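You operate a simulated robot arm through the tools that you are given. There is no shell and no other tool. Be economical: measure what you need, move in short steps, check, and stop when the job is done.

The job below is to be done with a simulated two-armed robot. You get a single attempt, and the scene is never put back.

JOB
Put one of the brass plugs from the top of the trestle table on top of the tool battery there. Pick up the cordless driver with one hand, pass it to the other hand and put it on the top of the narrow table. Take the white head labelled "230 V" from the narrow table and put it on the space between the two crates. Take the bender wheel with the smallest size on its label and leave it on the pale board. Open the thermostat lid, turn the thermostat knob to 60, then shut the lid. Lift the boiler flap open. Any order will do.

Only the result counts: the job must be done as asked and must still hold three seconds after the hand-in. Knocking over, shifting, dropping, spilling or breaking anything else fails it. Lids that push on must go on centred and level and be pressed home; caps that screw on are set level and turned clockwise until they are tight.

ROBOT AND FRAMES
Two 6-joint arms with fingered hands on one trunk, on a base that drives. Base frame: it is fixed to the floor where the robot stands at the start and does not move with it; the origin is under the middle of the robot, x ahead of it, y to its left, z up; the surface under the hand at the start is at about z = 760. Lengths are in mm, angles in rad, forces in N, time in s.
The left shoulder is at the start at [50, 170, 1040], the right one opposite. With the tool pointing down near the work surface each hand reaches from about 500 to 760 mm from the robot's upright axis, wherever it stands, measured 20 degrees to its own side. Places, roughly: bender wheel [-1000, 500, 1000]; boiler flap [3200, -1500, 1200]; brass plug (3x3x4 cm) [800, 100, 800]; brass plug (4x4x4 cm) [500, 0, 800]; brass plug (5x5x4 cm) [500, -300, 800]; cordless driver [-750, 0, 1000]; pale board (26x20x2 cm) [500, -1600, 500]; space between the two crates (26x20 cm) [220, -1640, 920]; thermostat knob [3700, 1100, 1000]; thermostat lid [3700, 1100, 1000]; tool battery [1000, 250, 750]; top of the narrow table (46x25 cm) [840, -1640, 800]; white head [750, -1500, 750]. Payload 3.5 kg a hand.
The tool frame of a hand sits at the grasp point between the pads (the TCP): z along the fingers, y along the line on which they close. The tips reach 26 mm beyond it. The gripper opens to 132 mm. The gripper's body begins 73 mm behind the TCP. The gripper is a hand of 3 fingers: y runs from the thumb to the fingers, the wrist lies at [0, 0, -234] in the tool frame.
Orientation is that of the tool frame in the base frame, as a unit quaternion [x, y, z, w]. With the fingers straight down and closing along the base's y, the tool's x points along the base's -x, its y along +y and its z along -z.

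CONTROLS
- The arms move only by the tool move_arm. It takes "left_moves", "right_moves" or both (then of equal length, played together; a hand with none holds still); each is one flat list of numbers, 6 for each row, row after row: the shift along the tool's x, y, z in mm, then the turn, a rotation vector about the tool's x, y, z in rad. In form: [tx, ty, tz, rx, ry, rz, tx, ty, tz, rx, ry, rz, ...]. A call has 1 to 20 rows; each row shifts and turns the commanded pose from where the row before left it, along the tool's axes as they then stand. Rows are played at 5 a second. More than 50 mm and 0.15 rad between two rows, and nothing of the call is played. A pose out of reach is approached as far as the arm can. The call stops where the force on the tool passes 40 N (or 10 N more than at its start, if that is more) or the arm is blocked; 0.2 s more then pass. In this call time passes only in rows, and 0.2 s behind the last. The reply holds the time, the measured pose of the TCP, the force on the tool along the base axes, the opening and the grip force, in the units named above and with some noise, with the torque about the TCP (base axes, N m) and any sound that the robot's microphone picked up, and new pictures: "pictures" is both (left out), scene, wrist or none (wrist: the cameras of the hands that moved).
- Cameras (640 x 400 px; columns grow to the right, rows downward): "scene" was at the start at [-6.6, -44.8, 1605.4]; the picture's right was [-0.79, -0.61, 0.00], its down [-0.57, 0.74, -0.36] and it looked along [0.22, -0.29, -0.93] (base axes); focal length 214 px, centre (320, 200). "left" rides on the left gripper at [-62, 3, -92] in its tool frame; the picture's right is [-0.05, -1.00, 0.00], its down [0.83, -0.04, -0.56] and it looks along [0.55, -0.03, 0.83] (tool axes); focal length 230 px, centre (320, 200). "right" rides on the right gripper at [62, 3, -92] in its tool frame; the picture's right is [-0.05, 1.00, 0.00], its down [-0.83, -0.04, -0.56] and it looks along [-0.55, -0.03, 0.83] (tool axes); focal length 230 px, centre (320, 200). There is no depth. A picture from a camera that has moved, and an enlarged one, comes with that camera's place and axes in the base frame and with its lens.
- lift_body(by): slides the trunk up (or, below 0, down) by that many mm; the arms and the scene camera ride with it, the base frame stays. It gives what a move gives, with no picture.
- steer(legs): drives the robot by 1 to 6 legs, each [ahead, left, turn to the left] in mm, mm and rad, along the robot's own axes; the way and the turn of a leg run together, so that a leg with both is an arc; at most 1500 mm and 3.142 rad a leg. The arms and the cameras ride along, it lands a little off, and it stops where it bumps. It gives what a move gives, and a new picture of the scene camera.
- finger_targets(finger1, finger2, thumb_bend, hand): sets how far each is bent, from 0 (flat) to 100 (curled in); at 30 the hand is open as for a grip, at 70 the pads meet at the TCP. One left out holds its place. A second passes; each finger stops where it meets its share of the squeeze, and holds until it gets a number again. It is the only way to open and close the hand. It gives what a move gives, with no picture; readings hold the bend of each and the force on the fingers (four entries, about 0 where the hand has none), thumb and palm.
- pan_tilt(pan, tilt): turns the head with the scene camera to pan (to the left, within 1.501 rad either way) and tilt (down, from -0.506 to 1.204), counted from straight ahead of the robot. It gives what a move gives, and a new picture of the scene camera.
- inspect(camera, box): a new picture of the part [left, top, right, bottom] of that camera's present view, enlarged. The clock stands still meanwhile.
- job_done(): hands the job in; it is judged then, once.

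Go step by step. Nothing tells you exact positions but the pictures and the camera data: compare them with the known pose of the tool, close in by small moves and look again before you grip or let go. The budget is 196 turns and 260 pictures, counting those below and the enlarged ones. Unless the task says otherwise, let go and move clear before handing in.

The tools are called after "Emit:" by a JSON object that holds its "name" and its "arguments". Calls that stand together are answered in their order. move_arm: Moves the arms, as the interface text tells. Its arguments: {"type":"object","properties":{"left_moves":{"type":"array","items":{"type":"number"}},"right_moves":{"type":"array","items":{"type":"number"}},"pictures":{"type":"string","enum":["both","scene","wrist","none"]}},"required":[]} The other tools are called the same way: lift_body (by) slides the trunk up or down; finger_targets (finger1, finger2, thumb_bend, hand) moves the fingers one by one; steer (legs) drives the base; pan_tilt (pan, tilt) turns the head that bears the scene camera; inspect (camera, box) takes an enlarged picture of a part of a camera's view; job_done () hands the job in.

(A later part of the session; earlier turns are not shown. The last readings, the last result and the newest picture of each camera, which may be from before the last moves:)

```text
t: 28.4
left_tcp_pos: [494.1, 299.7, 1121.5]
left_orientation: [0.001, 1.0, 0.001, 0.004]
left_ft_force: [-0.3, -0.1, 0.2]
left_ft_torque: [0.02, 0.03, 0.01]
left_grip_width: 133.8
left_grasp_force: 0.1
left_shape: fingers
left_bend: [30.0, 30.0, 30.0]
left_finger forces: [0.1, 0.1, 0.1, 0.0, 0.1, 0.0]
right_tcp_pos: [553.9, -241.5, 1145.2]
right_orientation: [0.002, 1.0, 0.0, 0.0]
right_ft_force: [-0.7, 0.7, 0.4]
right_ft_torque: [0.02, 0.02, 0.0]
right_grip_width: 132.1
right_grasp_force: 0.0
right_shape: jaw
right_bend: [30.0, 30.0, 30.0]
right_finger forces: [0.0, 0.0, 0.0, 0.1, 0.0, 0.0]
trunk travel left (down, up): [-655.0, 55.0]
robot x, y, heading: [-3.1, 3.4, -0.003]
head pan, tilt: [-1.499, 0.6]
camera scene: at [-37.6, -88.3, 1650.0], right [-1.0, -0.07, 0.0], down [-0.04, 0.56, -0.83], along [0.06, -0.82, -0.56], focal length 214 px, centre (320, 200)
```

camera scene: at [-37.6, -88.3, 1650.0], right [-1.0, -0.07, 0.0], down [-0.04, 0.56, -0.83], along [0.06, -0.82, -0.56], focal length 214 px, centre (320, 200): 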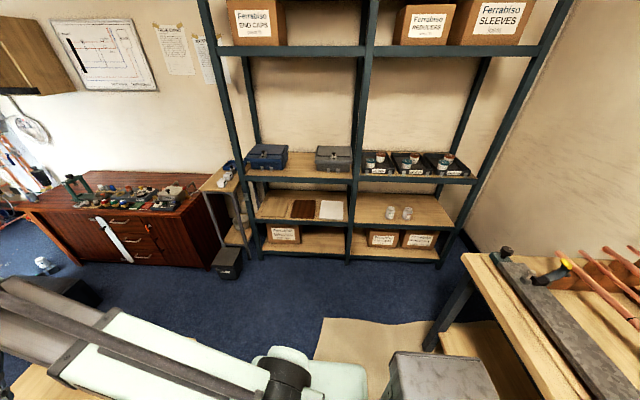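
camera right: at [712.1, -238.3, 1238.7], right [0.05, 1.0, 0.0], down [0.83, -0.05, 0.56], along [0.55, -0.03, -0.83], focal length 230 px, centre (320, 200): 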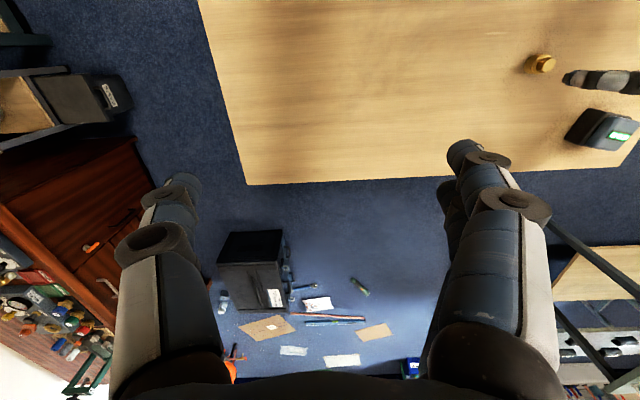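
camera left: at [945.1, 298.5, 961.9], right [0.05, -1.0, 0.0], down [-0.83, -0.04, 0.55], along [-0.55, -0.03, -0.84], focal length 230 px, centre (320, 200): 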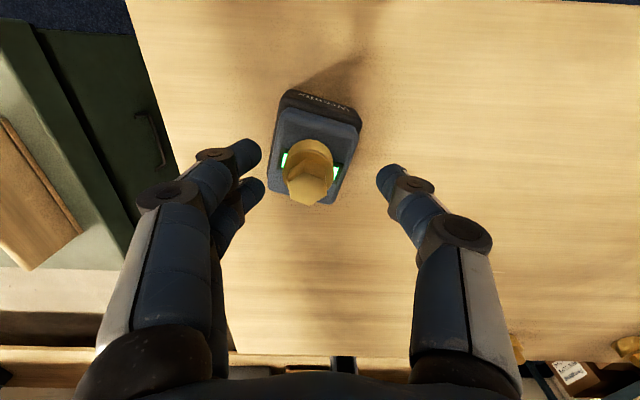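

Benches are behind the robot. I raise the trunk and turn left a quarter first for a better look backwards.

Emit:
{"name": "lift_body", "arguments": {"by": 55}}

Emit:
{"name": "steer", "arguments": {"legs": [[0, 0, 1.57]]}}

Emit:
{"name": "pan_tilt", "arguments": {"pan": 1.3, "tilt": 0.75}}

```text
t: 29.4
left_tcp_pos: [495.3, 299.1, 1175.8]
left_orientation: [0.0, 1.0, 0.002, 0.003]
left_ft_force: [-0.1, 0.0, 0.5]
left_ft_torque: [0.01, 0.02, 0.01]
left_grip_width: 134.0
left_grasp_force: 0.0
left_shape: fingers
left_bend: [30.0, 30.0, 30.0]
left_finger forces: [0.1, 0.1, 0.0, 0.1, 0.0, 0.0]
right_tcp_pos: [553.7, -239.4, 1200.5]
right_orientation: [0.001, 1.0, 0.0, 0.001]
right_ft_force: [-0.4, 0.0, 0.1]
right_ft_torque: [0.04, -0.01, 0.0]
right_grip_width: 132.0
right_grasp_force: 0.0
right_shape: jaw
right_bend: [30.0, 30.0, 30.0]
right_finger forces: [0.0, 0.0, 0.1, 0.1, 0.0, 0.0]
trunk travel left (down, up): [-710.0, 0.0]
robot x, y, heading: [-3.3, -3.1, -0.004]
head pan, tilt: [-1.499, 0.6]
```

```text
t: 33.5
left_tcp_pos: [-279.9, 508.9, 1176.7]
left_orientation: [-0.691, 0.723, 0.004, 0.002]
left_ft_force: [0.1, 0.9, 1.0]
left_ft_torque: [0.02, 0.01, 0.02]
left_grip_width: 133.9
left_grasp_force: 0.1
left_shape: fingers
left_bend: [30.0, 30.0, 30.0]
left_finger forces: [0.0, 0.0, 0.0, 0.1, 0.0, 0.1]
right_tcp_pos: [261.2, 546.2, 1201.8]
right_orientation: [-0.691, 0.723, 0.0, 0.001]
right_ft_force: [0.2, 0.0, 0.6]
right_ft_torque: [-0.01, -0.01, 0.02]
right_grip_width: 131.7
right_grasp_force: 0.1
right_shape: jaw
right_bend: [30.0, 30.0, 30.0]
right_finger forces: [0.0, 0.0, 0.1, 0.0, 0.0, 0.1]
trunk travel left (down, up): [-710.0, 0.0]
robot x, y, heading: [-4.0, -1.9, 1.524]
head pan, tilt: [-1.499, 0.6]
camera scene: at [82.7, -37.9, 1705.0], right [0.03, -1.0, 0.0], down [-0.56, -0.01, -0.83], along [0.82, 0.02, -0.56], focal length 214 px, centre (320, 200)
```

scene: 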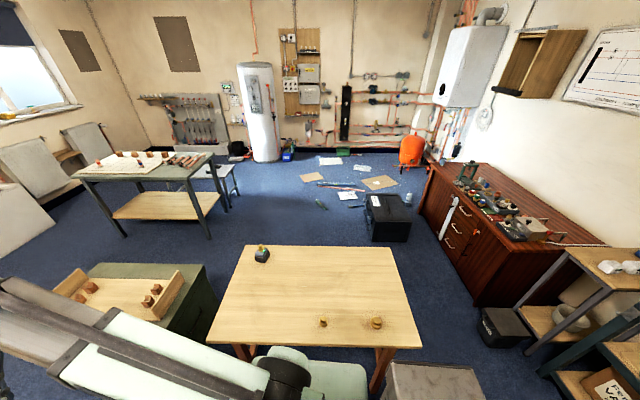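

```text
t: 36.0
left_tcp_pos: [-280.3, 508.8, 1175.6]
left_orientation: [-0.691, 0.723, 0.003, 0.002]
left_ft_force: [0.9, -0.4, 0.6]
left_ft_torque: [0.02, -0.01, -0.02]
left_grip_width: 133.6
left_grasp_force: 0.1
left_shape: fingers
left_bend: [30.0, 30.0, 30.0]
left_finger forces: [0.0, 0.0, 0.1, 0.1, 0.0, 0.0]
right_tcp_pos: [261.2, 545.8, 1200.7]
right_orientation: [-0.691, 0.723, 0.0, 0.0]
right_ft_force: [-0.4, 0.1, 0.9]
right_ft_torque: [-0.01, -0.03, -0.01]
right_grip_width: 131.9
right_grasp_force: 0.1
right_shape: jaw
right_bend: [30.0, 30.0, 30.0]
right_finger forces: [0.0, 0.1, 0.1, 0.0, 0.0, 0.0]
trunk travel left (down, up): [-710.0, 0.0]
robot x, y, heading: [-6.0, 2.3, 1.523]
head pan, tilt: [1.3, 0.75]
camera scene: at [-84.3, -14.4, 1692.1], right [0.31, 0.95, 0.0], down [0.65, -0.21, -0.73], along [-0.7, 0.23, -0.68], focal length 214 px, centre (320, 200)
```

scene: 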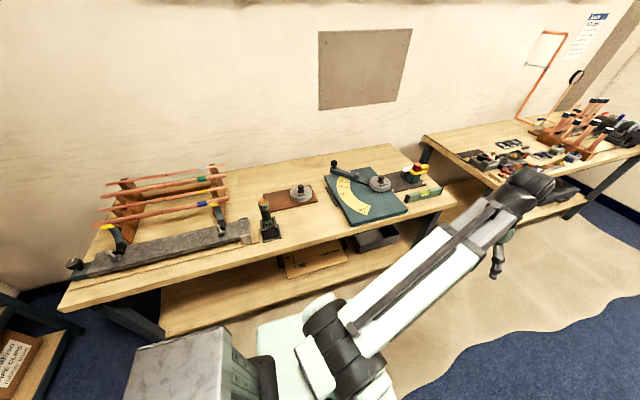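

Emit:
{"name": "inspect", "arguments": {"camera": "scene", "box": [230, 150, 330, 250]}}

Emit:
{"name": "inspect", "arguments": {"camera": "scene", "box": [320, 140, 460, 230]}}

```text
4.00 times, centred on (280, 200) of scene
camera zoom: at [-84.3, -14.4, 1692.1], right [0.31, 0.95, 0.0], down [0.65, -0.21, -0.73], along [-0.7, 0.23, -0.68], focal length 858 px, centre (480, 200)
```

zoom: 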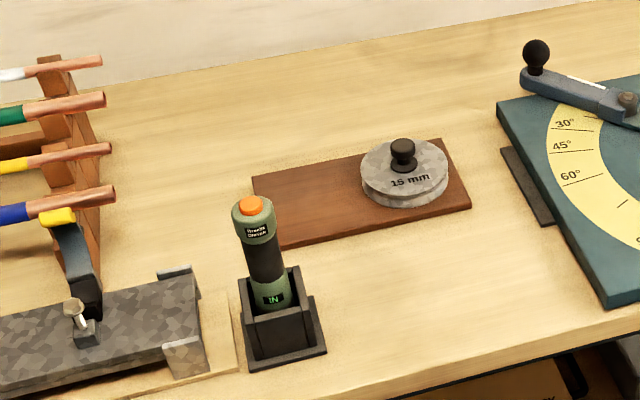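

```text
4.44 times, centred on (390, 185) of scene
camera zoom: at [-84.3, -14.4, 1692.1], right [0.31, 0.95, 0.0], down [0.65, -0.21, -0.73], along [-0.7, 0.23, -0.68], focal length 953 px, centre (9, 267)
```

zoom: 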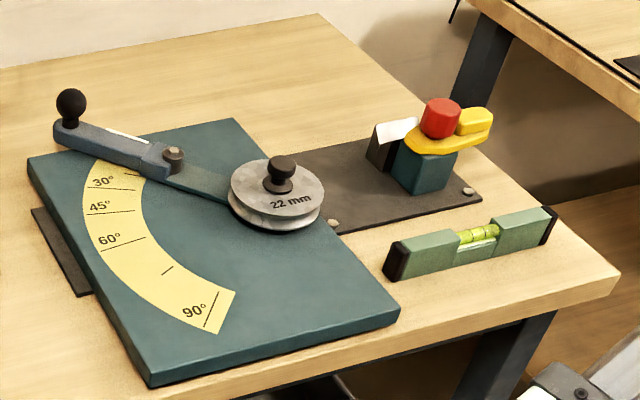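

The driver stands in a charger near [-830,-40], and the 15 mm wheel is on a brown board near [-960,165]; a 22 mm wheel is on the bender. I raise both hands and turn to face the bench.

Emit:
{"name": "move_arm", "arguments": {"left_moves": [0, 0, -40, 0, 0, 0, 0, 0, -40, 0, 0, 0], "right_moves": [0, 0, -40, 0, 0, 0, 40, 0, -20, 0, 0, 0], "pictures": "none"}}

Emit:
{"name": "steer", "arguments": {"legs": [[0, 0, 1.63]]}}

Emit:
{"name": "pan_tilt", "arguments": {"pan": 0.0, "tilt": 0.9}}

```text
t: 36.6
left_tcp_pos: [-284.5, 523.9, 1226.5]
left_orientation: [-0.691, 0.723, 0.009, 0.006]
left_ft_force: [-0.1, 0.2, 0.1]
left_ft_torque: [0.04, -0.02, 0.0]
left_grip_width: 134.0
left_grasp_force: 0.1
left_shape: fingers
left_bend: [30.0, 30.0, 30.0]
left_finger forces: [0.0, 0.0, 0.1, 0.1, 0.0, 0.1]
left hand out of reach, approached as far as the arm can: row 2
right_tcp_pos: [262.4, 525.8, 1228.1]
right_orientation: [-0.691, 0.723, 0.003, 0.005]
right_ft_force: [0.1, 0.1, 0.0]
right_ft_torque: [0.02, -0.01, -0.04]
right_grip_width: 131.9
right_grasp_force: 0.1
right_shape: jaw
right_bend: [30.0, 30.0, 30.0]
right_finger forces: [0.0, 0.0, 0.0, 0.1, 0.1, 0.0]
right hand out of reach, approached as far as the arm can: row 1, 2
trunk travel left (down, up): [-710.0, 0.0]
robot x, y, heading: [-4.1, 0.5, 1.521]
head pan, tilt: [1.3, 0.75]
```

```text
t: 40.9
left_tcp_pos: [-509.0, -312.2, 1225.9]
left_orientation: [1.0, 0.008, -0.01, 0.002]
left_ft_force: [-0.3, 0.4, -0.4]
left_ft_torque: [0.02, -0.02, -0.06]
left_grip_width: 134.0
left_grasp_force: 0.0
left_shape: fingers
left_bend: [30.0, 30.0, 30.0]
left_finger forces: [0.1, 0.0, 0.0, 0.0, 0.0, 0.0]
right_tcp_pos: [-544.2, 232.1, 1228.6]
right_orientation: [1.0, 0.007, -0.007, 0.0]
right_ft_force: [-0.3, 0.1, -0.4]
right_ft_torque: [0.01, 0.01, 0.03]
right_grip_width: 132.1
right_grasp_force: 0.1
right_shape: jaw
right_bend: [30.0, 30.0, 30.0]
right_finger forces: [0.1, 0.0, 0.1, 0.0, 0.1, 0.0]
trunk travel left (down, up): [-710.0, 0.0]
robot x, y, heading: [-3.2, -0.0, -3.13]
head pan, tilt: [1.3, 0.75]
camera scene: at [15.4, -79.9, 1692.1], right [-0.97, 0.25, 0.0], down [0.17, 0.66, -0.73], along [-0.18, -0.71, -0.68], focal length 214 px, centre (320, 200)
```

scene: 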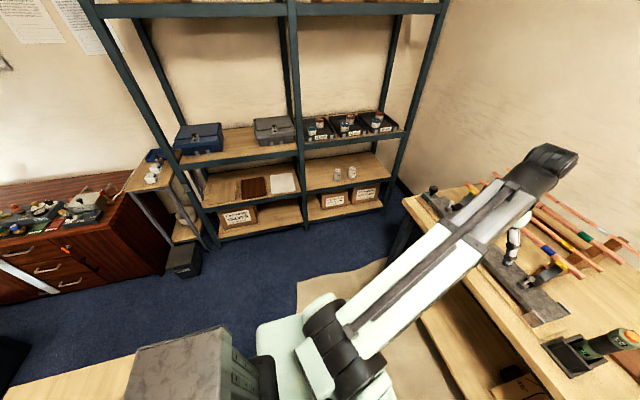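

```text
t: 42.4
left_tcp_pos: [-507.9, -312.8, 1225.4]
left_orientation: [1.0, 0.009, -0.009, 0.003]
left_ft_force: [0.9, 0.6, 0.5]
left_ft_torque: [-0.04, 0.0, 0.0]
left_grip_width: 134.3
left_grasp_force: 0.1
left_shape: fingers
left_bend: [30.0, 30.0, 30.0]
left_finger forces: [0.1, 0.0, 0.1, 0.1, 0.0, 0.0]
right_tcp_pos: [-544.6, 232.1, 1228.6]
right_orientation: [1.0, 0.008, -0.006, -0.001]
right_ft_force: [0.1, -0.1, -0.3]
right_ft_torque: [0.0, -0.01, 0.0]
right_grip_width: 131.8
right_grasp_force: 0.1
right_shape: jaw
right_bend: [30.0, 30.0, 30.0]
right_finger forces: [0.0, 0.1, 0.0, 0.0, 0.0, 0.0]
trunk travel left (down, up): [-710.0, 0.0]
robot x, y, heading: [-3.1, 1.9, -3.125]
head pan, tilt: [0.0, 0.901]
camera scene: at [-39.2, -0.9, 1680.2], right [-0.02, 1.0, 0.0], down [0.78, 0.01, -0.62], along [-0.62, -0.01, -0.78], focal length 214 px, centre (320, 200)
```

scene: 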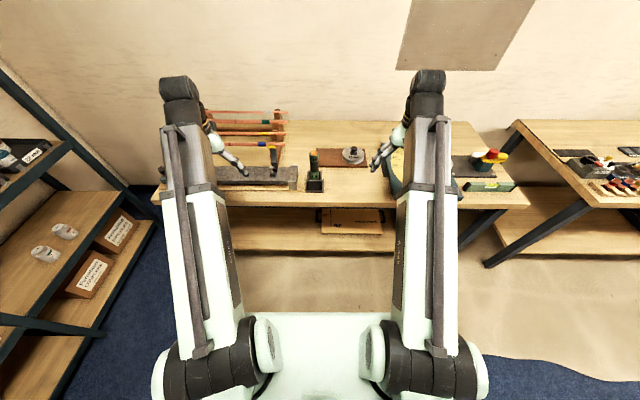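

I drive a little closer to the bench and look with the right wrist camera.

Emit:
{"name": "steer", "arguments": {"legs": [[120, 0, -0.015]]}}

Emit:
{"name": "inspect", "arguments": {"camera": "right", "box": [0, 0, 640, 400]}}

Emit:
{"name": "inspect", "arguments": {"camera": "left", "box": [0, 0, 640, 400]}}

```text
t: 43.6
left_tcp_pos: [-634.8, -307.6, 1224.9]
left_orientation: [1.0, 0.001, -0.009, 0.003]
left_ft_force: [-0.1, -0.6, 0.0]
left_ft_torque: [0.0, -0.04, -0.03]
left_grip_width: 134.2
left_grasp_force: 0.1
left_shape: fingers
left_bend: [30.0, 30.0, 30.0]
left_finger forces: [0.1, 0.0, 0.0, 0.0, 0.0, 0.0]
right_tcp_pos: [-662.7, 237.5, 1228.0]
right_orientation: [1.0, 0.001, -0.005, 0.0]
right_ft_force: [-0.8, 0.8, 0.2]
right_ft_torque: [-0.01, -0.04, 0.01]
right_grip_width: 131.8
right_grasp_force: 0.1
right_shape: jaw
right_bend: [30.0, 30.0, 30.0]
right_finger forces: [0.0, 0.0, 0.0, 0.1, 0.1, 0.1]
trunk travel left (down, up): [-710.0, 0.0]
robot x, y, heading: [-122.4, 0.7, -3.139]
head pan, tilt: [0.0, 0.901]
camera scene: at [-162.0, -1.5, 1680.1], right [0.0, 1.0, 0.0], down [0.78, 0.0, -0.62], along [-0.62, 0.0, -0.78], focal length 214 px, centre (320, 200)
```

scene: 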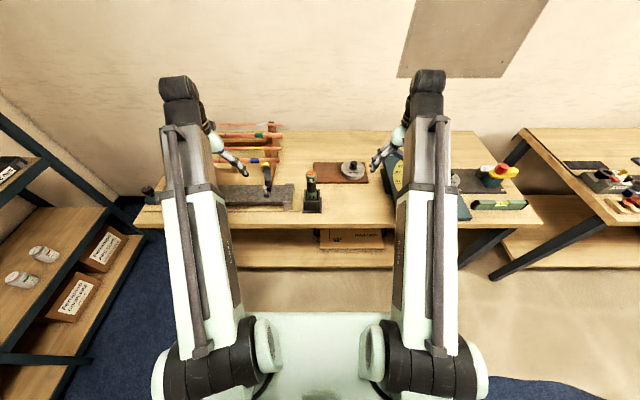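

```text
1.00 times, centred on (320, 200) of right (not enlarged: the box is as wide or as high as the picture)
camera zoom: at [-600.9, 234.1, 1319.7], right [-0.05, -1.0, 0.0], down [-0.82, 0.04, 0.56], along [-0.56, 0.03, -0.83], focal length 230 px, centre (320, 200)
```

zoom: 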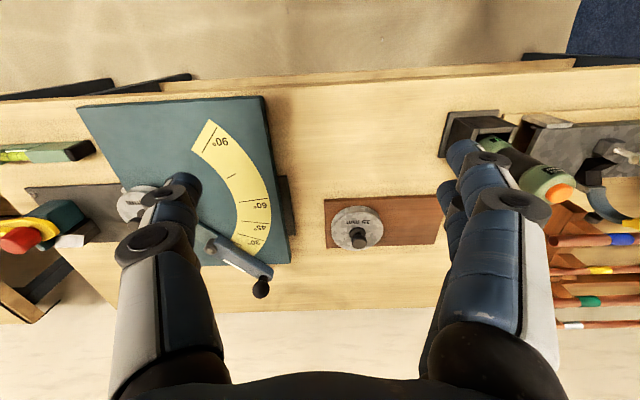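

```text
1.00 times, centred on (320, 200) of left (not enlarged: the box is as wide or as high as the picture)
camera zoom: at [-693.9, -310.1, 1319.4], right [-0.06, 1.0, 0.0], down [0.84, 0.05, 0.54], along [0.54, 0.03, -0.84], focal length 230 px, centre (320, 200)
```

zoom: 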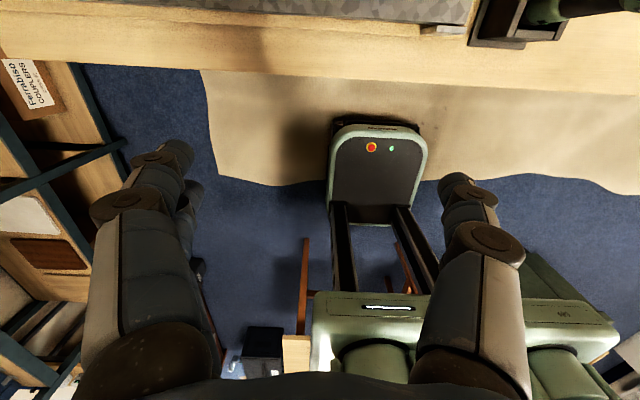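

The driver axis is at about [-748,-33] with its top at z ≈ 1096. I bring the left hand over it.

Emit:
{"name": "move_arm", "arguments": {"left_moves": [0, 0, 35, 0, 0, 0, 0, 0, 35, 0, 0, 0, -16, -39, 0, 0, 0, 0, -16, -39, 0, 0, 0, 0, -16, -39, 0, 0, 0, 0, -16, -39, 0, 0, 0, 0, -16, -39, 0, 0, 0, 0, -16, -39, 0, 0, 0, 0, -16, -39, 0, 0, 0, 0], "pictures": "both"}}

Emit:
{"name": "inspect", "arguments": {"camera": "right", "box": [400, 60, 640, 260]}}

```text
t: 45.6
left_tcp_pos: [-745.9, -31.8, 1157.3]
left_orientation: [1.0, 0.002, -0.01, 0.003]
left_ft_force: [-0.4, 0.3, -1.5]
left_ft_torque: [-0.02, 0.0, 0.03]
left_grip_width: 134.1
left_grasp_force: 0.0
left_shape: fingers
left_bend: [30.0, 30.0, 30.0]
left_finger forces: [0.0, 0.0, 0.0, 0.1, 0.1, 0.0]
right_tcp_pos: [-660.2, 238.7, 1227.5]
right_orientation: [1.0, 0.003, -0.007, -0.001]
right_ft_force: [-0.2, 1.0, 0.7]
right_ft_torque: [0.01, 0.03, 0.0]
right_grip_width: 132.0
right_grasp_force: 0.0
right_shape: jaw
right_bend: [30.0, 30.0, 30.0]
right_finger forces: [0.1, 0.1, 0.0, 0.0, 0.0, 0.0]
trunk travel left (down, up): [-710.0, 0.0]
robot x, y, heading: [-123.1, -1.4, -3.14]
head pan, tilt: [0.0, 0.901]
camera scene: at [-159.5, -0.8, 1680.2], right [0.0, 1.0, 0.0], down [0.78, 0.0, -0.62], along [-0.62, 0.0, -0.78], focal length 214 px, centre (320, 200)
camera left: at [-804.6, -33.3, 1252.2], right [-0.06, 1.0, -0.01], down [0.84, 0.05, 0.54], along [0.54, 0.03, -0.84], focal length 230 px, centre (320, 200)
```

scene: 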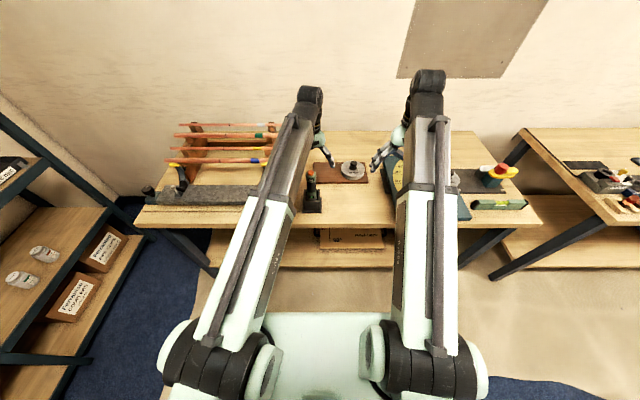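
left: 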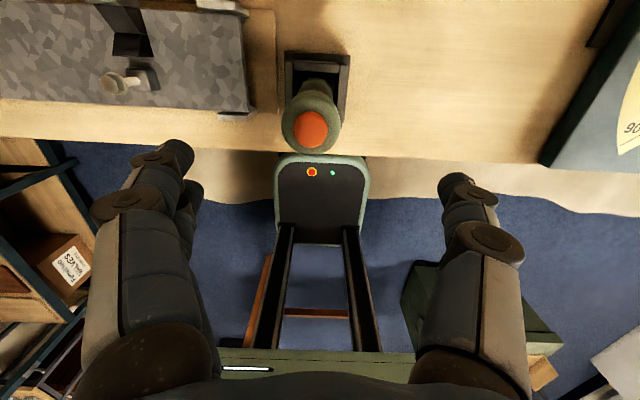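

```text
2.00 times, centred on (520, 160) of right
camera zoom: at [-599.0, 234.6, 1320.3], right [-0.05, -1.0, 0.0], down [-0.82, 0.04, 0.56], along [-0.56, 0.03, -0.83], focal length 460 px, centre (-80, 280)
```

zoom: 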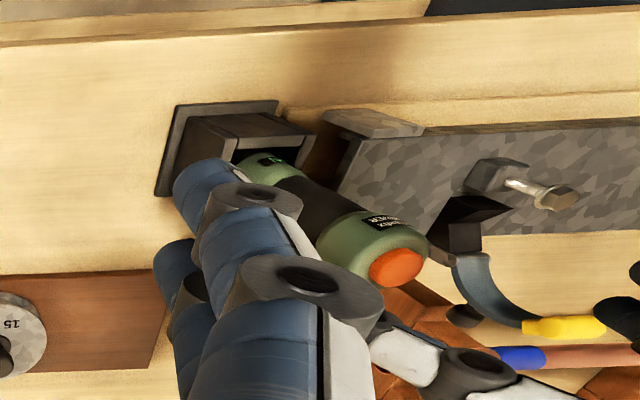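

The driver top is about 14 mm further out than the TCP. I correct, level the tool, and lower over it.

Emit:
{"name": "move_arm", "arguments": {"left_moves": [-14, 4, 0, 0.006, 0.02, 0, 0, 0, 25, 0, 0, 0, 0, 0, 25, 0, 0, 0, 0, 0, 20, 0, 0, 0], "pictures": "wrist"}}

Emit:
{"name": "inspect", "arguments": {"camera": "right", "box": [400, 60, 640, 260]}}

```text
t: 46.6
left_tcp_pos: [-760.6, -36.4, 1088.1]
left_orientation: [1.0, 0.001, 0.001, -0.001]
left_ft_force: [-0.2, 0.7, -0.2]
left_ft_torque: [0.0, 0.01, -0.01]
left_grip_width: 133.9
left_grasp_force: 0.1
left_shape: fingers
left_bend: [30.0, 30.0, 30.0]
left_finger forces: [0.0, 0.0, 0.0, 0.0, 0.0, 0.1]
right_tcp_pos: [-660.5, 239.3, 1228.4]
right_orientation: [1.0, 0.001, -0.006, -0.001]
right_ft_force: [-0.8, 0.4, 0.0]
right_ft_torque: [-0.03, -0.02, 0.0]
right_grip_width: 131.7
right_grasp_force: 0.0
right_shape: jaw
right_bend: [30.0, 30.0, 30.0]
right_finger forces: [0.0, 0.0, 0.0, 0.0, 0.0, 0.0]
trunk travel left (down, up): [-710.0, 0.0]
robot x, y, heading: [-121.8, -2.2, -3.139]
head pan, tilt: [0.0, 0.901]
camera left: at [-820.9, -40.8, 1180.7], right [-0.06, 1.0, 0.0], down [0.83, 0.05, 0.56], along [0.56, 0.03, -0.83], focal length 230 px, centre (320, 200)
```

left: 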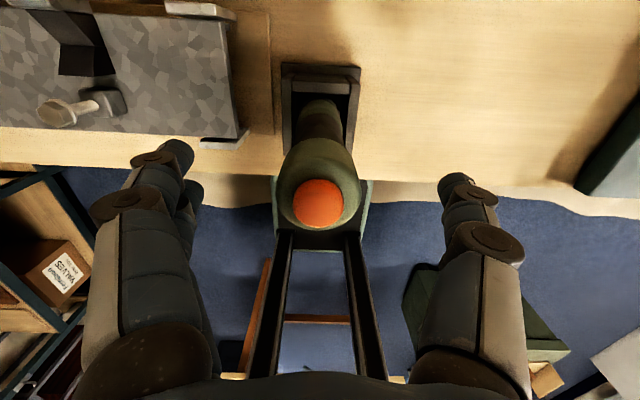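

```text
2.00 times, centred on (520, 160) of right
camera zoom: at [-598.7, 234.1, 1320.6], right [-0.05, -1.0, 0.0], down [-0.82, 0.04, 0.57], along [-0.56, 0.03, -0.82], focal length 460 px, centre (-80, 280)
```

zoom: 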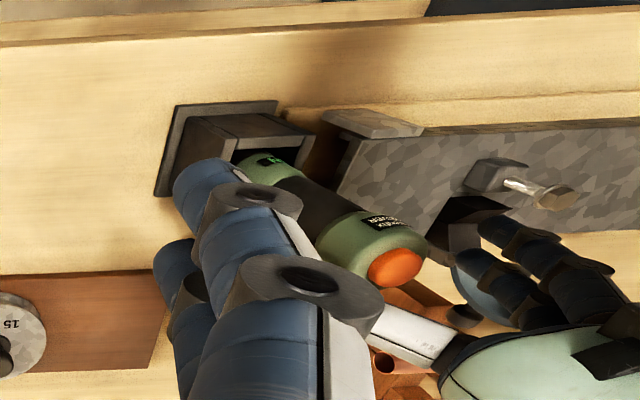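

The driver top is right at the TCP. I lower 33 mm and close on the head of the driver.

Emit:
{"name": "move_arm", "arguments": {"left_moves": [0, 0, 17, 0, 0, 0, 0, 0, 16, 0, 0, 0], "pictures": "none"}}

Emit:
{"name": "finger_targets", "arguments": {"hand": "left", "finger1": 75, "finger2": 75, "thumb_bend": 75}}

Emit:
{"name": "inspect", "arguments": {"camera": "left", "box": [160, 50, 480, 300]}}

```text
t: 47.2
left_tcp_pos: [-761.9, -38.0, 1055.4]
left_orientation: [1.0, 0.002, 0.0, 0.0]
left_ft_force: [-0.2, -0.7, -0.9]
left_ft_torque: [-0.02, -0.01, 0.05]
left_grip_width: 133.9
left_grasp_force: 0.1
left_shape: fingers
left_bend: [30.0, 30.0, 30.0]
left_finger forces: [0.1, 0.1, 0.0, 0.0, 0.0, 0.1]
right_tcp_pos: [-660.6, 237.3, 1228.8]
right_orientation: [1.0, 0.001, -0.006, 0.0]
right_ft_force: [0.2, 0.0, 0.3]
right_ft_torque: [-0.02, 0.03, 0.0]
right_grip_width: 131.9
right_grasp_force: 0.2
right_shape: jaw
right_bend: [30.0, 30.0, 30.0]
right_finger forces: [0.1, 0.0, 0.0, 0.0, 0.0, 0.0]
trunk travel left (down, up): [-710.0, 0.0]
robot x, y, heading: [-120.2, -1.1, -3.143]
head pan, tilt: [0.0, 0.901]
```

```text
t: 48.2
left_tcp_pos: [-760.5, -37.4, 1055.4]
left_orientation: [1.0, 0.002, 0.0, 0.0]
left_ft_force: [1.0, 0.0, -0.4]
left_ft_torque: [-0.05, -0.03, 0.06]
left_grip_width: 30.9
left_grasp_force: 18.2
left_shape: fingers
left_bend: [62.0, 61.0, 65.0]
left_finger forces: [9.2, 9.0, 0.0, 0.0, 17.2, 0.0]
right_tcp_pos: [-661.2, 237.7, 1227.1]
right_orientation: [1.0, 0.001, -0.006, -0.001]
right_ft_force: [0.9, 0.6, 0.4]
right_ft_torque: [0.01, 0.0, -0.03]
right_grip_width: 131.7
right_grasp_force: 0.0
right_shape: jaw
right_bend: [30.0, 30.0, 30.0]
right_finger forces: [0.0, 0.0, 0.0, 0.0, 0.0, 0.1]
trunk travel left (down, up): [-710.0, 0.0]
robot x, y, heading: [-121.1, -2.6, -3.133]
head pan, tilt: [0.0, 0.901]
```

```text
1.60 times, centred on (320, 175) of left
camera zoom: at [-822.6, -41.1, 1148.3], right [-0.06, 1.0, 0.0], down [0.83, 0.05, 0.56], along [0.56, 0.03, -0.83], focal length 368 px, centre (320, 240)
```

zoom: 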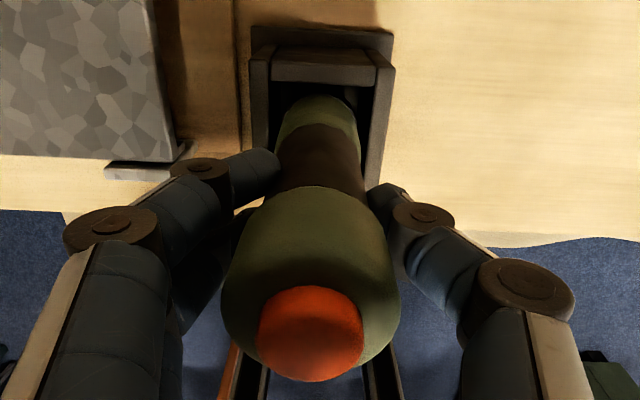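

Firm on the neck below the head. I lift it straight out of the charger.

Emit:
{"name": "move_arm", "arguments": {"left_moves": [0, 0, -30, 0, 0, 0, 0, 0, -30, 0, 0, 0, 0, 0, -30, 0, 0, 0, 0, 0, -30, 0, 0, 0], "pictures": "wrist"}}

Emit:
{"name": "inspect", "arguments": {"camera": "right", "box": [400, 60, 640, 260]}}

```text
t: 49.2
left_tcp_pos: [-762.1, -39.7, 1172.7]
left_orientation: [1.0, 0.001, 0.001, 0.0]
left_ft_force: [0.4, -0.5, -5.6]
left_ft_torque: [-0.02, 0.02, 0.02]
left_grip_width: 30.6
left_grasp_force: 18.2
left_shape: fingers
left_bend: [62.0, 60.0, 65.0]
left_finger forces: [9.3, 9.0, 0.1, 0.1, 17.0, 0.0]
right_tcp_pos: [-660.9, 237.8, 1228.2]
right_orientation: [1.0, 0.0, -0.006, -0.002]
right_ft_force: [0.7, -0.3, -0.5]
right_ft_torque: [0.02, -0.03, -0.01]
right_grip_width: 131.7
right_grasp_force: 0.1
right_shape: jaw
right_bend: [30.0, 30.0, 30.0]
right_finger forces: [0.0, 0.0, 0.0, 0.0, 0.0, 0.0]
trunk travel left (down, up): [-710.0, 0.0]
robot x, y, heading: [-123.7, -4.8, -3.144]
head pan, tilt: [0.0, 0.901]
camera left: at [-822.9, -43.0, 1265.4], right [-0.06, 1.0, 0.0], down [0.83, 0.05, 0.56], along [0.56, 0.03, -0.83], focal length 230 px, centre (320, 200)
```

left: 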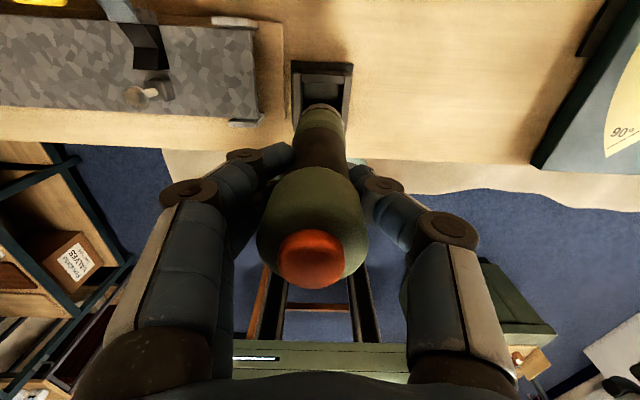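

```text
2.00 times, centred on (520, 160) of right
camera zoom: at [-599.0, 234.2, 1320.4], right [-0.05, -1.0, 0.0], down [-0.82, 0.04, 0.56], along [-0.56, 0.03, -0.83], focal length 460 px, centre (-80, 280)
```

zoom: 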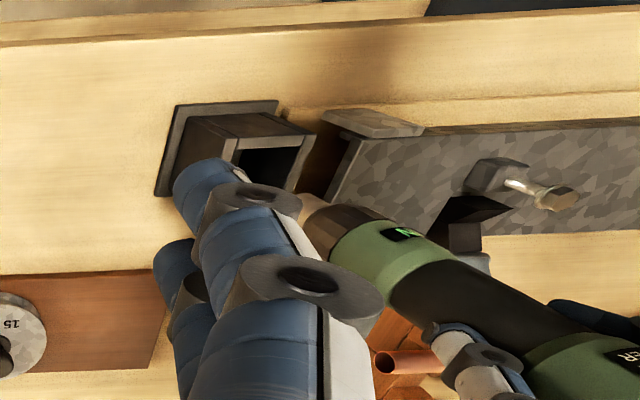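

The driver is out, bit end down. I back away from the bench, then pitch the left hand forward so the driver lies level ahead, ready for the right hand to take from above.

Emit:
{"name": "steer", "arguments": {"legs": [[-150, 0, 0]]}}

Emit:
{"name": "move_arm", "arguments": {"left_moves": [0, 0, 0, 0, -0.143, 0, 0, 0, 0, 0, -0.143, 0, 0, 0, 0, 0, -0.143, 0, 0, 0, 0, 0, -0.143, 0, 0, 0, 0, 0, -0.143, 0, 0, 0, 0, 0, -0.143, 0, 0, 0, 0, 0, -0.143, 0, 0, 0, 0, 0, -0.143, 0, 0, 0, 0, 0, -0.143, 0, 0, 0, 0, 0, -0.143, 0, 0, 0, 0, 0, -0.14, 0], "pictures": "both"}}

```text
t: 50.6
left_tcp_pos: [-614.6, -38.0, 1172.8]
left_orientation: [1.0, 0.001, 0.0, 0.0]
left_ft_force: [0.8, 0.0, -5.0]
left_ft_torque: [0.0, 0.02, 0.0]
left_grip_width: 30.9
left_grasp_force: 17.7
left_shape: fingers
left_bend: [62.0, 60.0, 65.0]
left_finger forces: [9.2, 9.1, 0.1, 0.0, 16.8, 0.1]
right_tcp_pos: [-513.7, 238.0, 1229.0]
right_orientation: [1.0, 0.0, -0.007, -0.001]
right_ft_force: [0.0, 0.1, 0.2]
right_ft_torque: [0.01, 0.06, -0.02]
right_grip_width: 131.9
right_grasp_force: 0.1
right_shape: jaw
right_bend: [30.0, 30.0, 30.0]
right_finger forces: [0.0, 0.1, 0.1, 0.0, 0.0, 0.0]
trunk travel left (down, up): [-710.0, 0.0]
robot x, y, heading: [21.9, 1.1, -3.137]
head pan, tilt: [0.0, 0.901]
camera scene: at [-11.2, -1.2, 1680.3], right [0.0, 1.0, 0.0], down [0.78, 0.0, -0.62], along [-0.62, 0.0, -0.78], focal length 214 px, centre (320, 200)
```

scene: 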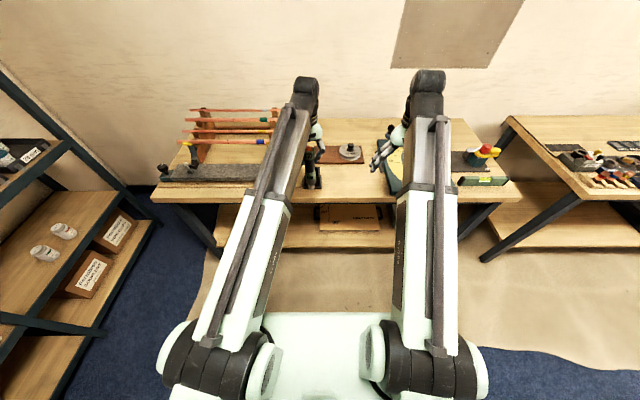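

```text
t: 53.0
left_tcp_pos: [-657.8, -26.0, 1189.0]
left_orientation: [0.737, -0.001, -0.676, 0.001]
left_ft_force: [0.5, 0.3, -6.4]
left_ft_torque: [0.01, -0.42, 0.01]
left_grip_width: 30.5
left_grasp_force: 19.5
left_shape: fingers
left_bend: [61.0, 63.0, 66.0]
left_finger forces: [8.9, 13.8, 0.0, 0.1, 16.7, 0.0]
left hand out of reach, approached as far as the arm can: row 8, 9, 10, 11
right_tcp_pos: [-514.7, 239.2, 1228.7]
right_orientation: [1.0, 0.001, -0.006, 0.0]
right_ft_force: [-1.1, -0.1, -0.1]
right_ft_torque: [0.04, -0.01, 0.01]
right_grip_width: 132.0
right_grasp_force: 0.0
right_shape: jaw
right_bend: [30.0, 30.0, 30.0]
right_finger forces: [0.0, 0.1, 0.1, 0.0, 0.1, 0.0]
trunk travel left (down, up): [-710.0, 0.0]
robot x, y, heading: [25.0, 1.1, -3.139]
head pan, tilt: [0.0, 0.901]
camera scene: at [-13.6, -1.2, 1680.2], right [0.0, 1.0, 0.0], down [0.78, 0.0, -0.62], along [-0.62, 0.0, -0.78], focal length 214 px, centre (320, 200)
camera left: at [-570.3, -28.3, 1258.8], right [0.0, 1.0, 0.05], down [0.62, 0.04, -0.78], along [-0.78, 0.03, -0.62], focal length 230 px, centre (320, 200)
```

scene: 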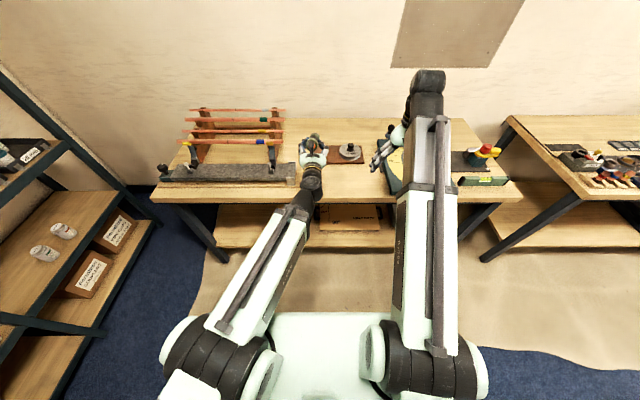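
left: 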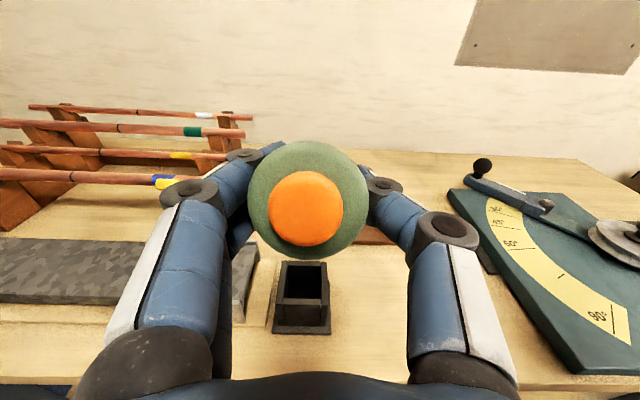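

Too close to the body for the right hand to reach straight ahead, so I yaw the left hand 60° to the right, and yaw the right hand to match the driver's axis.

Emit:
{"name": "move_arm", "arguments": {"left_moves": [0, 0, 0, 0.149, -0.012, 0, 0, 0, 0, 0.149, -0.012, 0, 0, 0, 0, 0.149, -0.012, 0, 0, 0, 0, 0.149, -0.012, 0, 0, 0, 0, 0.149, -0.012, 0, 0, 0, 0, 0.149, -0.012, 0, 0, 0, 0, 0.149, -0.012, 0, 20, -18, -23, 0, 0, 0, 20, -18, -23, 0, 0, 0, 20, -18, -23, 0, 0, 0], "right_moves": [0, 0, 0, 0, 0, 0.149, 0, 0, 0, 0, 0, 0.149, 0, 0, 0, 0, 0, 0.149, 0, 0, 0, 0, 0, 0.149, 0, 0, 0, 0, 0, 0.149, 0, 0, 0, 0, 0, 0.149, 0, 0, 0, 0, 0, 0.149, 0, 0, 0, 0, 0, 0, 0, 0, 0, 0, 0, 0, 0, 0, 0, 0, 0, 0], "pictures": "both"}}

```text
t: 55.2
left_tcp_pos: [-581.4, -48.5, 1105.7]
left_orientation: [-0.611, 0.338, 0.615, 0.366]
left_ft_force: [0.0, 0.2, -5.1]
left_ft_torque: [-0.33, -0.21, 0.0]
left_grip_width: 30.3
left_grasp_force: 20.2
left_shape: fingers
left_bend: [60.0, 63.0, 66.0]
left_finger forces: [9.3, 13.3, 0.0, 0.0, 17.0, 0.0]
left hand out of reach, approached as far as the arm can: row 1, 2, 3, 4, 5, 6
right_tcp_pos: [-514.9, 238.8, 1228.9]
right_orientation: [0.867, -0.498, -0.005, 0.002]
right_ft_force: [0.1, 0.7, 0.0]
right_ft_torque: [-0.03, 0.01, -0.01]
right_grip_width: 131.9
right_grasp_force: 0.2
right_shape: jaw
right_bend: [30.0, 30.0, 30.0]
right_finger forces: [0.1, 0.0, 0.0, 0.1, 0.1, 0.0]
trunk travel left (down, up): [-710.0, 0.0]
robot x, y, heading: [30.7, -1.9, -3.148]
head pan, tilt: [0.0, 0.901]
camera scene: at [-13.3, -1.2, 1680.2], right [0.0, 1.0, 0.0], down [0.78, 0.0, -0.62], along [-0.62, 0.0, -0.78], focal length 214 px, centre (320, 200)
camera right: at [-485.9, 183.7, 1320.6], right [-0.89, -0.46, 0.01], down [-0.37, 0.74, 0.56], along [-0.26, 0.5, -0.83], focal length 230 px, centre (320, 200)
camera left: at [-537.2, -132.5, 1165.1], right [0.86, 0.5, 0.08], down [0.33, -0.43, -0.84], along [-0.39, 0.75, -0.53], focal length 230 px, centre (320, 200)
```

scene: 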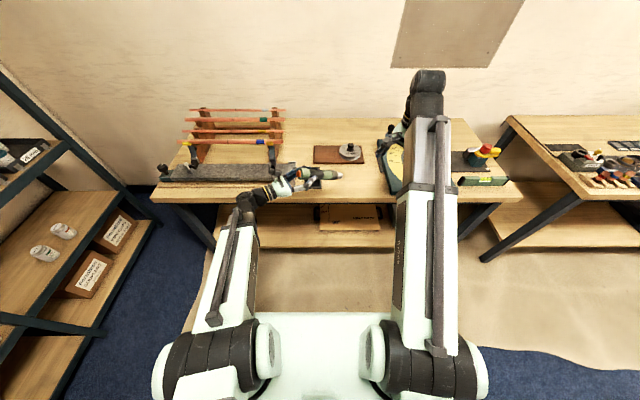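
right: 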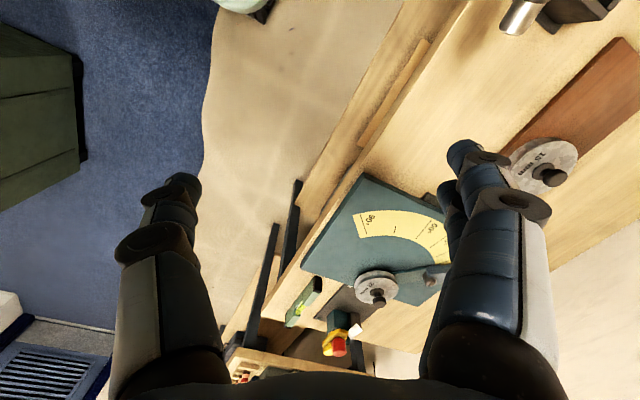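
left: 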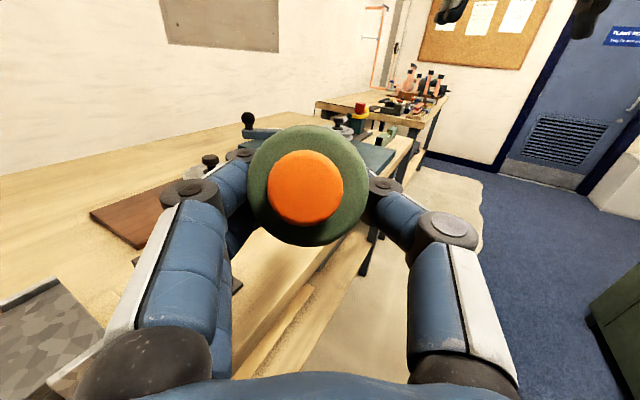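

The driver now points right and level. I lower the left a little and bring the right hand above the driver's lower green section.

Emit:
{"name": "move_arm", "arguments": {"left_moves": [8.5, 0, 0, 0, 0, 0, 8.5, 0, 0, 0, 0, 0, 8.5, 0, 0, 0, 0, 0, 8.5, 0, 0, 0, 0, 0, 8, 0, 0, 0, 0, 0, 8, 0, 0, 0, 0, 0], "right_moves": [21, 33.7, 11.5, 0, 0, 0, 21, 33.7, 11.5, 0, 0, 0, 21, 33.7, 11.5, 0, 0, 0, 21, 33.7, 11.5, 0, 0, 0, 21, 33.7, 11.5, 0, 0, 0, 21, 33.7, 11.5, 0, 0, 0], "pictures": "wrist"}}

```text
t: 56.6
left_tcp_pos: [-581.8, -47.6, 1057.3]
left_orientation: [-0.611, 0.338, 0.614, 0.367]
left_ft_force: [-0.7, -0.2, -5.9]
left_ft_torque: [-0.35, -0.2, 0.02]
left_grip_width: 30.6
left_grasp_force: 19.8
left_shape: fingers
left_bend: [60.0, 63.0, 66.0]
left_finger forces: [9.5, 13.3, 0.0, 0.1, 17.1, 0.1]
right_tcp_pos: [-628.6, 26.0, 1155.9]
right_orientation: [0.868, -0.497, -0.006, 0.002]
right_ft_force: [-0.5, -0.5, -0.4]
right_ft_torque: [0.0, -0.01, 0.0]
right_grip_width: 132.0
right_grasp_force: 0.1
right_shape: jaw
right_bend: [30.0, 30.0, 30.0]
right_finger forces: [0.0, 0.0, 0.0, 0.1, 0.0, 0.0]
trunk travel left (down, up): [-710.0, 0.0]
robot x, y, heading: [23.4, -1.7, -3.143]
head pan, tilt: [0.0, 0.901]
camera right: at [-599.8, -29.7, 1249.4], right [-0.89, -0.46, 0.01], down [-0.38, 0.74, 0.56], along [-0.26, 0.5, -0.83], focal length 230 px, centre (320, 200)
camera left: at [-537.8, -131.7, 1116.1], right [0.86, 0.5, 0.08], down [0.33, -0.43, -0.84], along [-0.39, 0.75, -0.53], focal length 230 px, centre (320, 200)
```

right: 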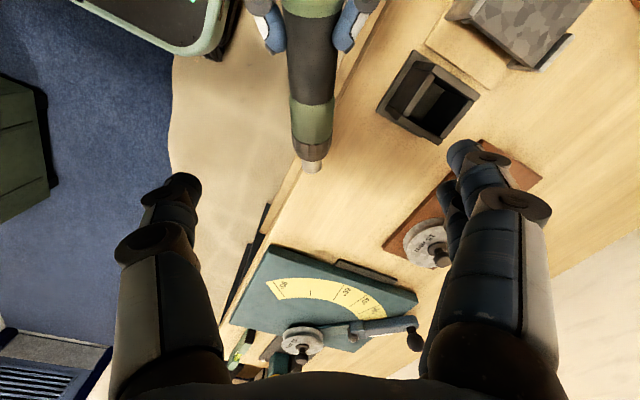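
left: 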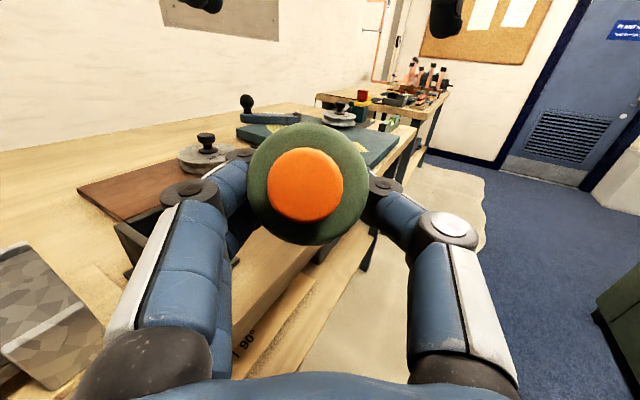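

Emit:
{"name": "move_arm", "arguments": {"right_moves": [8, -6, 0, 0, 0, 0, 0, 0, 30, 0, 0, 0, 0, 0, 30, 0, 0, 0], "pictures": "wrist"}}

```text
t: 57.4
left_tcp_pos: [-580.2, -47.0, 1055.6]
left_orientation: [-0.612, 0.337, 0.615, 0.365]
left_ft_force: [0.2, -0.6, -6.2]
left_ft_torque: [-0.34, -0.19, 0.0]
left_grip_width: 30.8
left_grasp_force: 20.1
left_shape: fingers
left_bend: [60.0, 63.0, 66.0]
left_finger forces: [9.5, 13.2, 0.0, 0.0, 17.1, 0.0]
right_tcp_pos: [-620.1, 23.3, 1097.5]
right_orientation: [0.867, -0.498, -0.005, 0.002]
right_ft_force: [0.2, 0.4, -0.8]
right_ft_torque: [-0.01, -0.03, -0.03]
right_grip_width: 132.1
right_grasp_force: 0.1
right_shape: jaw
right_bend: [30.0, 30.0, 30.0]
right_finger forces: [0.1, 0.1, 0.0, 0.1, 0.1, 0.0]
trunk travel left (down, up): [-710.0, 0.0]
robot x, y, heading: [22.6, -0.8, -3.139]
head pan, tilt: [0.0, 0.901]
camera right: at [-590.2, -32.1, 1189.2], right [-0.89, -0.46, 0.01], down [-0.38, 0.74, 0.56], along [-0.26, 0.5, -0.83], focal length 230 px, centre (320, 200)
```

right: 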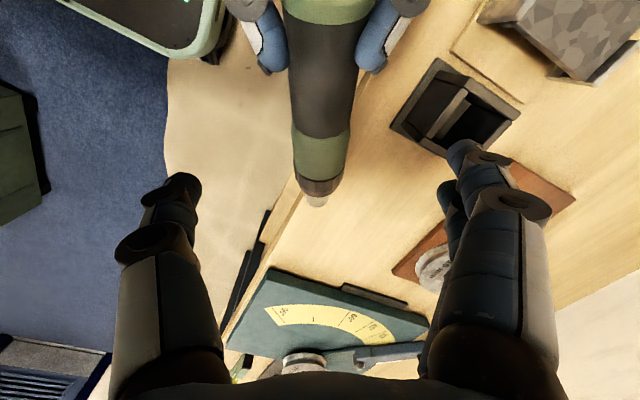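

Aligned. I lower 25 mm (keeping fingertips from protruding below the driver) and close the right hand.

Emit:
{"name": "move_arm", "arguments": {"right_moves": [3, 1, 13, 0, 0, 0, 2, 0, 12, 0, 0, 0], "pictures": "none"}}

Emit:
{"name": "finger_targets", "arguments": {"hand": "right", "finger1": 76, "finger2": 76, "thumb_bend": 76}}

Emit:
{"name": "inspect", "arguments": {"camera": "right", "box": [160, 50, 480, 250]}}

```text
t: 58.0
left_tcp_pos: [-580.9, -47.5, 1056.8]
left_orientation: [-0.612, 0.338, 0.615, 0.366]
left_ft_force: [-0.1, -0.2, -6.2]
left_ft_torque: [-0.37, -0.19, 0.02]
left_grip_width: 30.9
left_grasp_force: 19.2
left_shape: fingers
left_bend: [60.0, 63.0, 66.0]
left_finger forces: [9.5, 13.3, 0.0, 0.0, 17.1, 0.0]
right_tcp_pos: [-616.9, 20.5, 1073.3]
right_orientation: [0.867, -0.498, -0.005, 0.002]
right_ft_force: [-0.3, -0.4, 0.1]
right_ft_torque: [0.0, 0.01, 0.01]
right_grip_width: 132.0
right_grasp_force: 0.1
right_shape: jaw
right_bend: [30.0, 30.0, 30.0]
right_finger forces: [0.0, 0.0, 0.0, 0.1, 0.0, 0.1]
trunk travel left (down, up): [-710.0, 0.0]
robot x, y, heading: [22.6, -0.7, -3.137]
head pan, tilt: [0.0, 0.901]
```

```text
t: 59.0
left_tcp_pos: [-581.2, -47.9, 1056.9]
left_orientation: [-0.612, 0.337, 0.615, 0.366]
left_ft_force: [0.2, 0.1, -5.7]
left_ft_torque: [-0.33, -0.18, -0.02]
left_grip_width: 31.0
left_grasp_force: 18.7
left_shape: fingers
left_bend: [60.0, 63.0, 66.0]
left_finger forces: [9.6, 12.1, 0.1, 0.0, 16.8, 0.0]
right_tcp_pos: [-617.6, 20.4, 1074.0]
right_orientation: [0.867, -0.498, -0.005, 0.002]
right_ft_force: [0.5, 0.0, 0.4]
right_ft_torque: [0.01, 0.01, -0.02]
right_grip_width: 0.2
right_grasp_force: 0.1
right_shape: fingers
right_bend: [74.0, 75.0, 74.0]
right_finger forces: [0.0, 0.1, 0.0, 0.0, 0.1, 0.0]
trunk travel left (down, up): [-710.0, 0.0]
robot x, y, heading: [25.7, 0.7, -3.14]
head pan, tilt: [0.0, 0.901]
```

```text
2.00 times, centred on (320, 150) of right
camera zoom: at [-589.0, -35.4, 1166.1], right [-0.89, -0.46, 0.01], down [-0.38, 0.74, 0.56], along [-0.26, 0.49, -0.83], focal length 460 px, centre (320, 300)
```

zoom: 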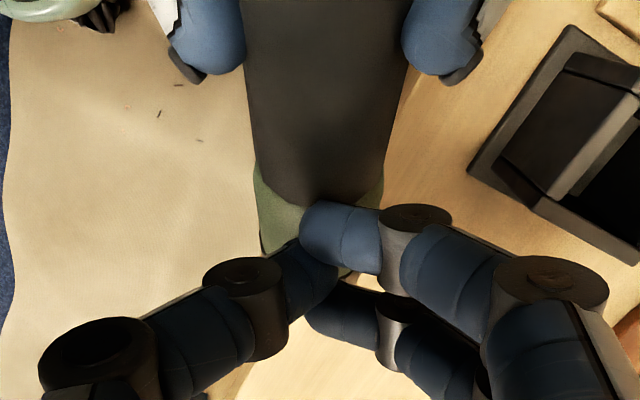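

The driver has pivoted nose-down in the left grip, so the right fingers closed above it. I raise the right hand, reopen it, and pitch the left hand up to level the driver.

Emit:
{"name": "move_arm", "arguments": {"right_moves": [0, 0, -30, 0, 0, 0, 0, 0, -30, 0, 0, 0, 0, 0, -20, 0, 0, 0, 0, 0, 0, 0, 0, 0], "left_moves": [0, 0, 0, 0, -0.12, 0, 0, 0, 0, 0, -0.12, 0, 0, 0, 0, 0, -0.12, 0, 0, 0, 0, 0, -0.12, 0], "pictures": "none"}}

Emit:
{"name": "finger_targets", "arguments": {"hand": "right", "finger1": 30, "finger2": 30, "thumb_bend": 30}}

Emit:
{"name": "inspect", "arguments": {"camera": "scene", "box": [220, 120, 420, 245]}}

Emit:
{"name": "inspect", "arguments": {"camera": "right", "box": [0, 0, 640, 400]}}

```text
t: 60.0
left_tcp_pos: [-581.3, -47.9, 1057.2]
left_orientation: [-0.447, 0.24, 0.743, 0.436]
left_ft_force: [0.1, 0.4, -5.6]
left_ft_torque: [-0.41, -0.21, -0.01]
left_grip_width: 31.2
left_grasp_force: 20.5
left_shape: fingers
left_bend: [60.0, 63.0, 66.0]
left_finger forces: [10.3, 12.8, 0.0, 0.0, 17.4, 0.1]
right_tcp_pos: [-618.1, 22.4, 1154.9]
right_orientation: [0.867, -0.498, -0.005, 0.003]
right_ft_force: [-0.3, -0.7, -0.5]
right_ft_torque: [0.02, -0.02, 0.01]
right_grip_width: 0.0
right_grasp_force: 0.1
right_shape: fingers
right_bend: [74.0, 75.0, 74.0]
right_finger forces: [0.0, 0.1, 0.1, 0.1, 0.0, 0.0]
trunk travel left (down, up): [-710.0, 0.0]
robot x, y, heading: [25.0, 2.8, -3.141]
head pan, tilt: [0.0, 0.901]
```

```text
t: 61.0
left_tcp_pos: [-580.6, -47.6, 1057.1]
left_orientation: [-0.447, 0.242, 0.742, 0.437]
left_ft_force: [-1.2, 0.5, -5.5]
left_ft_torque: [-0.35, -0.22, 0.05]
left_grip_width: 31.2
left_grasp_force: 19.9
left_shape: fingers
left_bend: [60.0, 63.0, 66.0]
left_finger forces: [10.2, 12.7, 0.1, 0.1, 17.4, 0.0]
right_tcp_pos: [-618.1, 20.6, 1154.2]
right_orientation: [0.868, -0.497, -0.005, 0.002]
right_ft_force: [0.1, -0.5, 0.3]
right_ft_torque: [-0.02, -0.02, 0.03]
right_grip_width: 134.0
right_grasp_force: 0.0
right_shape: fingers
right_bend: [30.0, 30.0, 30.0]
right_finger forces: [0.0, 0.0, 0.0, 0.0, 0.0, 0.0]
trunk travel left (down, up): [-710.0, 0.0]
robot x, y, heading: [20.4, -2.7, -3.142]
head pan, tilt: [0.0, 0.901]
```

```text
3.20 times, centred on (320, 182) of scene
camera zoom: at [-13.7, -1.2, 1680.2], right [0.0, 1.0, 0.0], down [0.78, 0.0, -0.62], along [-0.62, 0.0, -0.78], focal length 686 px, centre (320, 256)
```

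zoom: 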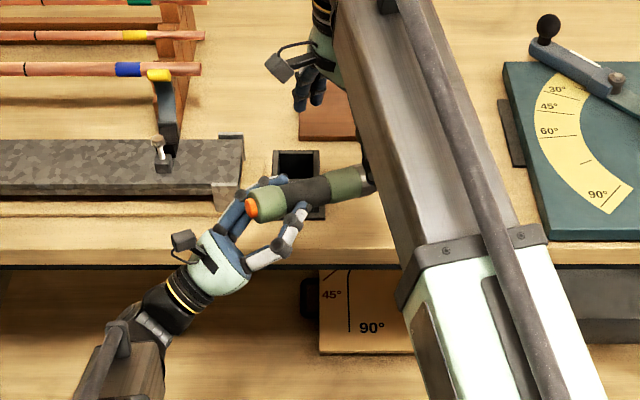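

```text
1.00 times, centred on (320, 200) of right (not enlarged: the box is as wide or as high as the picture)
camera zoom: at [-589.8, -34.7, 1246.6], right [-0.89, -0.46, 0.01], down [-0.38, 0.74, 0.56], along [-0.26, 0.49, -0.83], focal length 230 px, centre (320, 200)
```

zoom: 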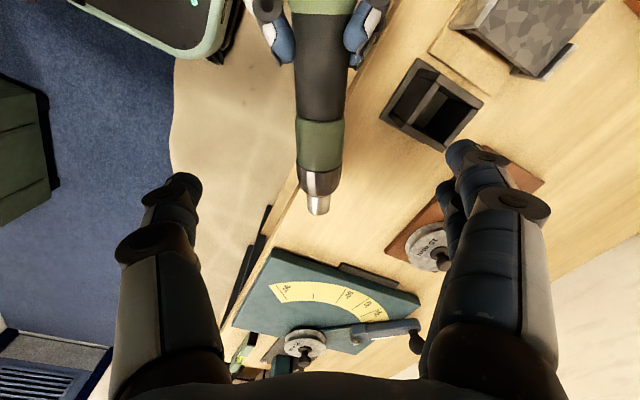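

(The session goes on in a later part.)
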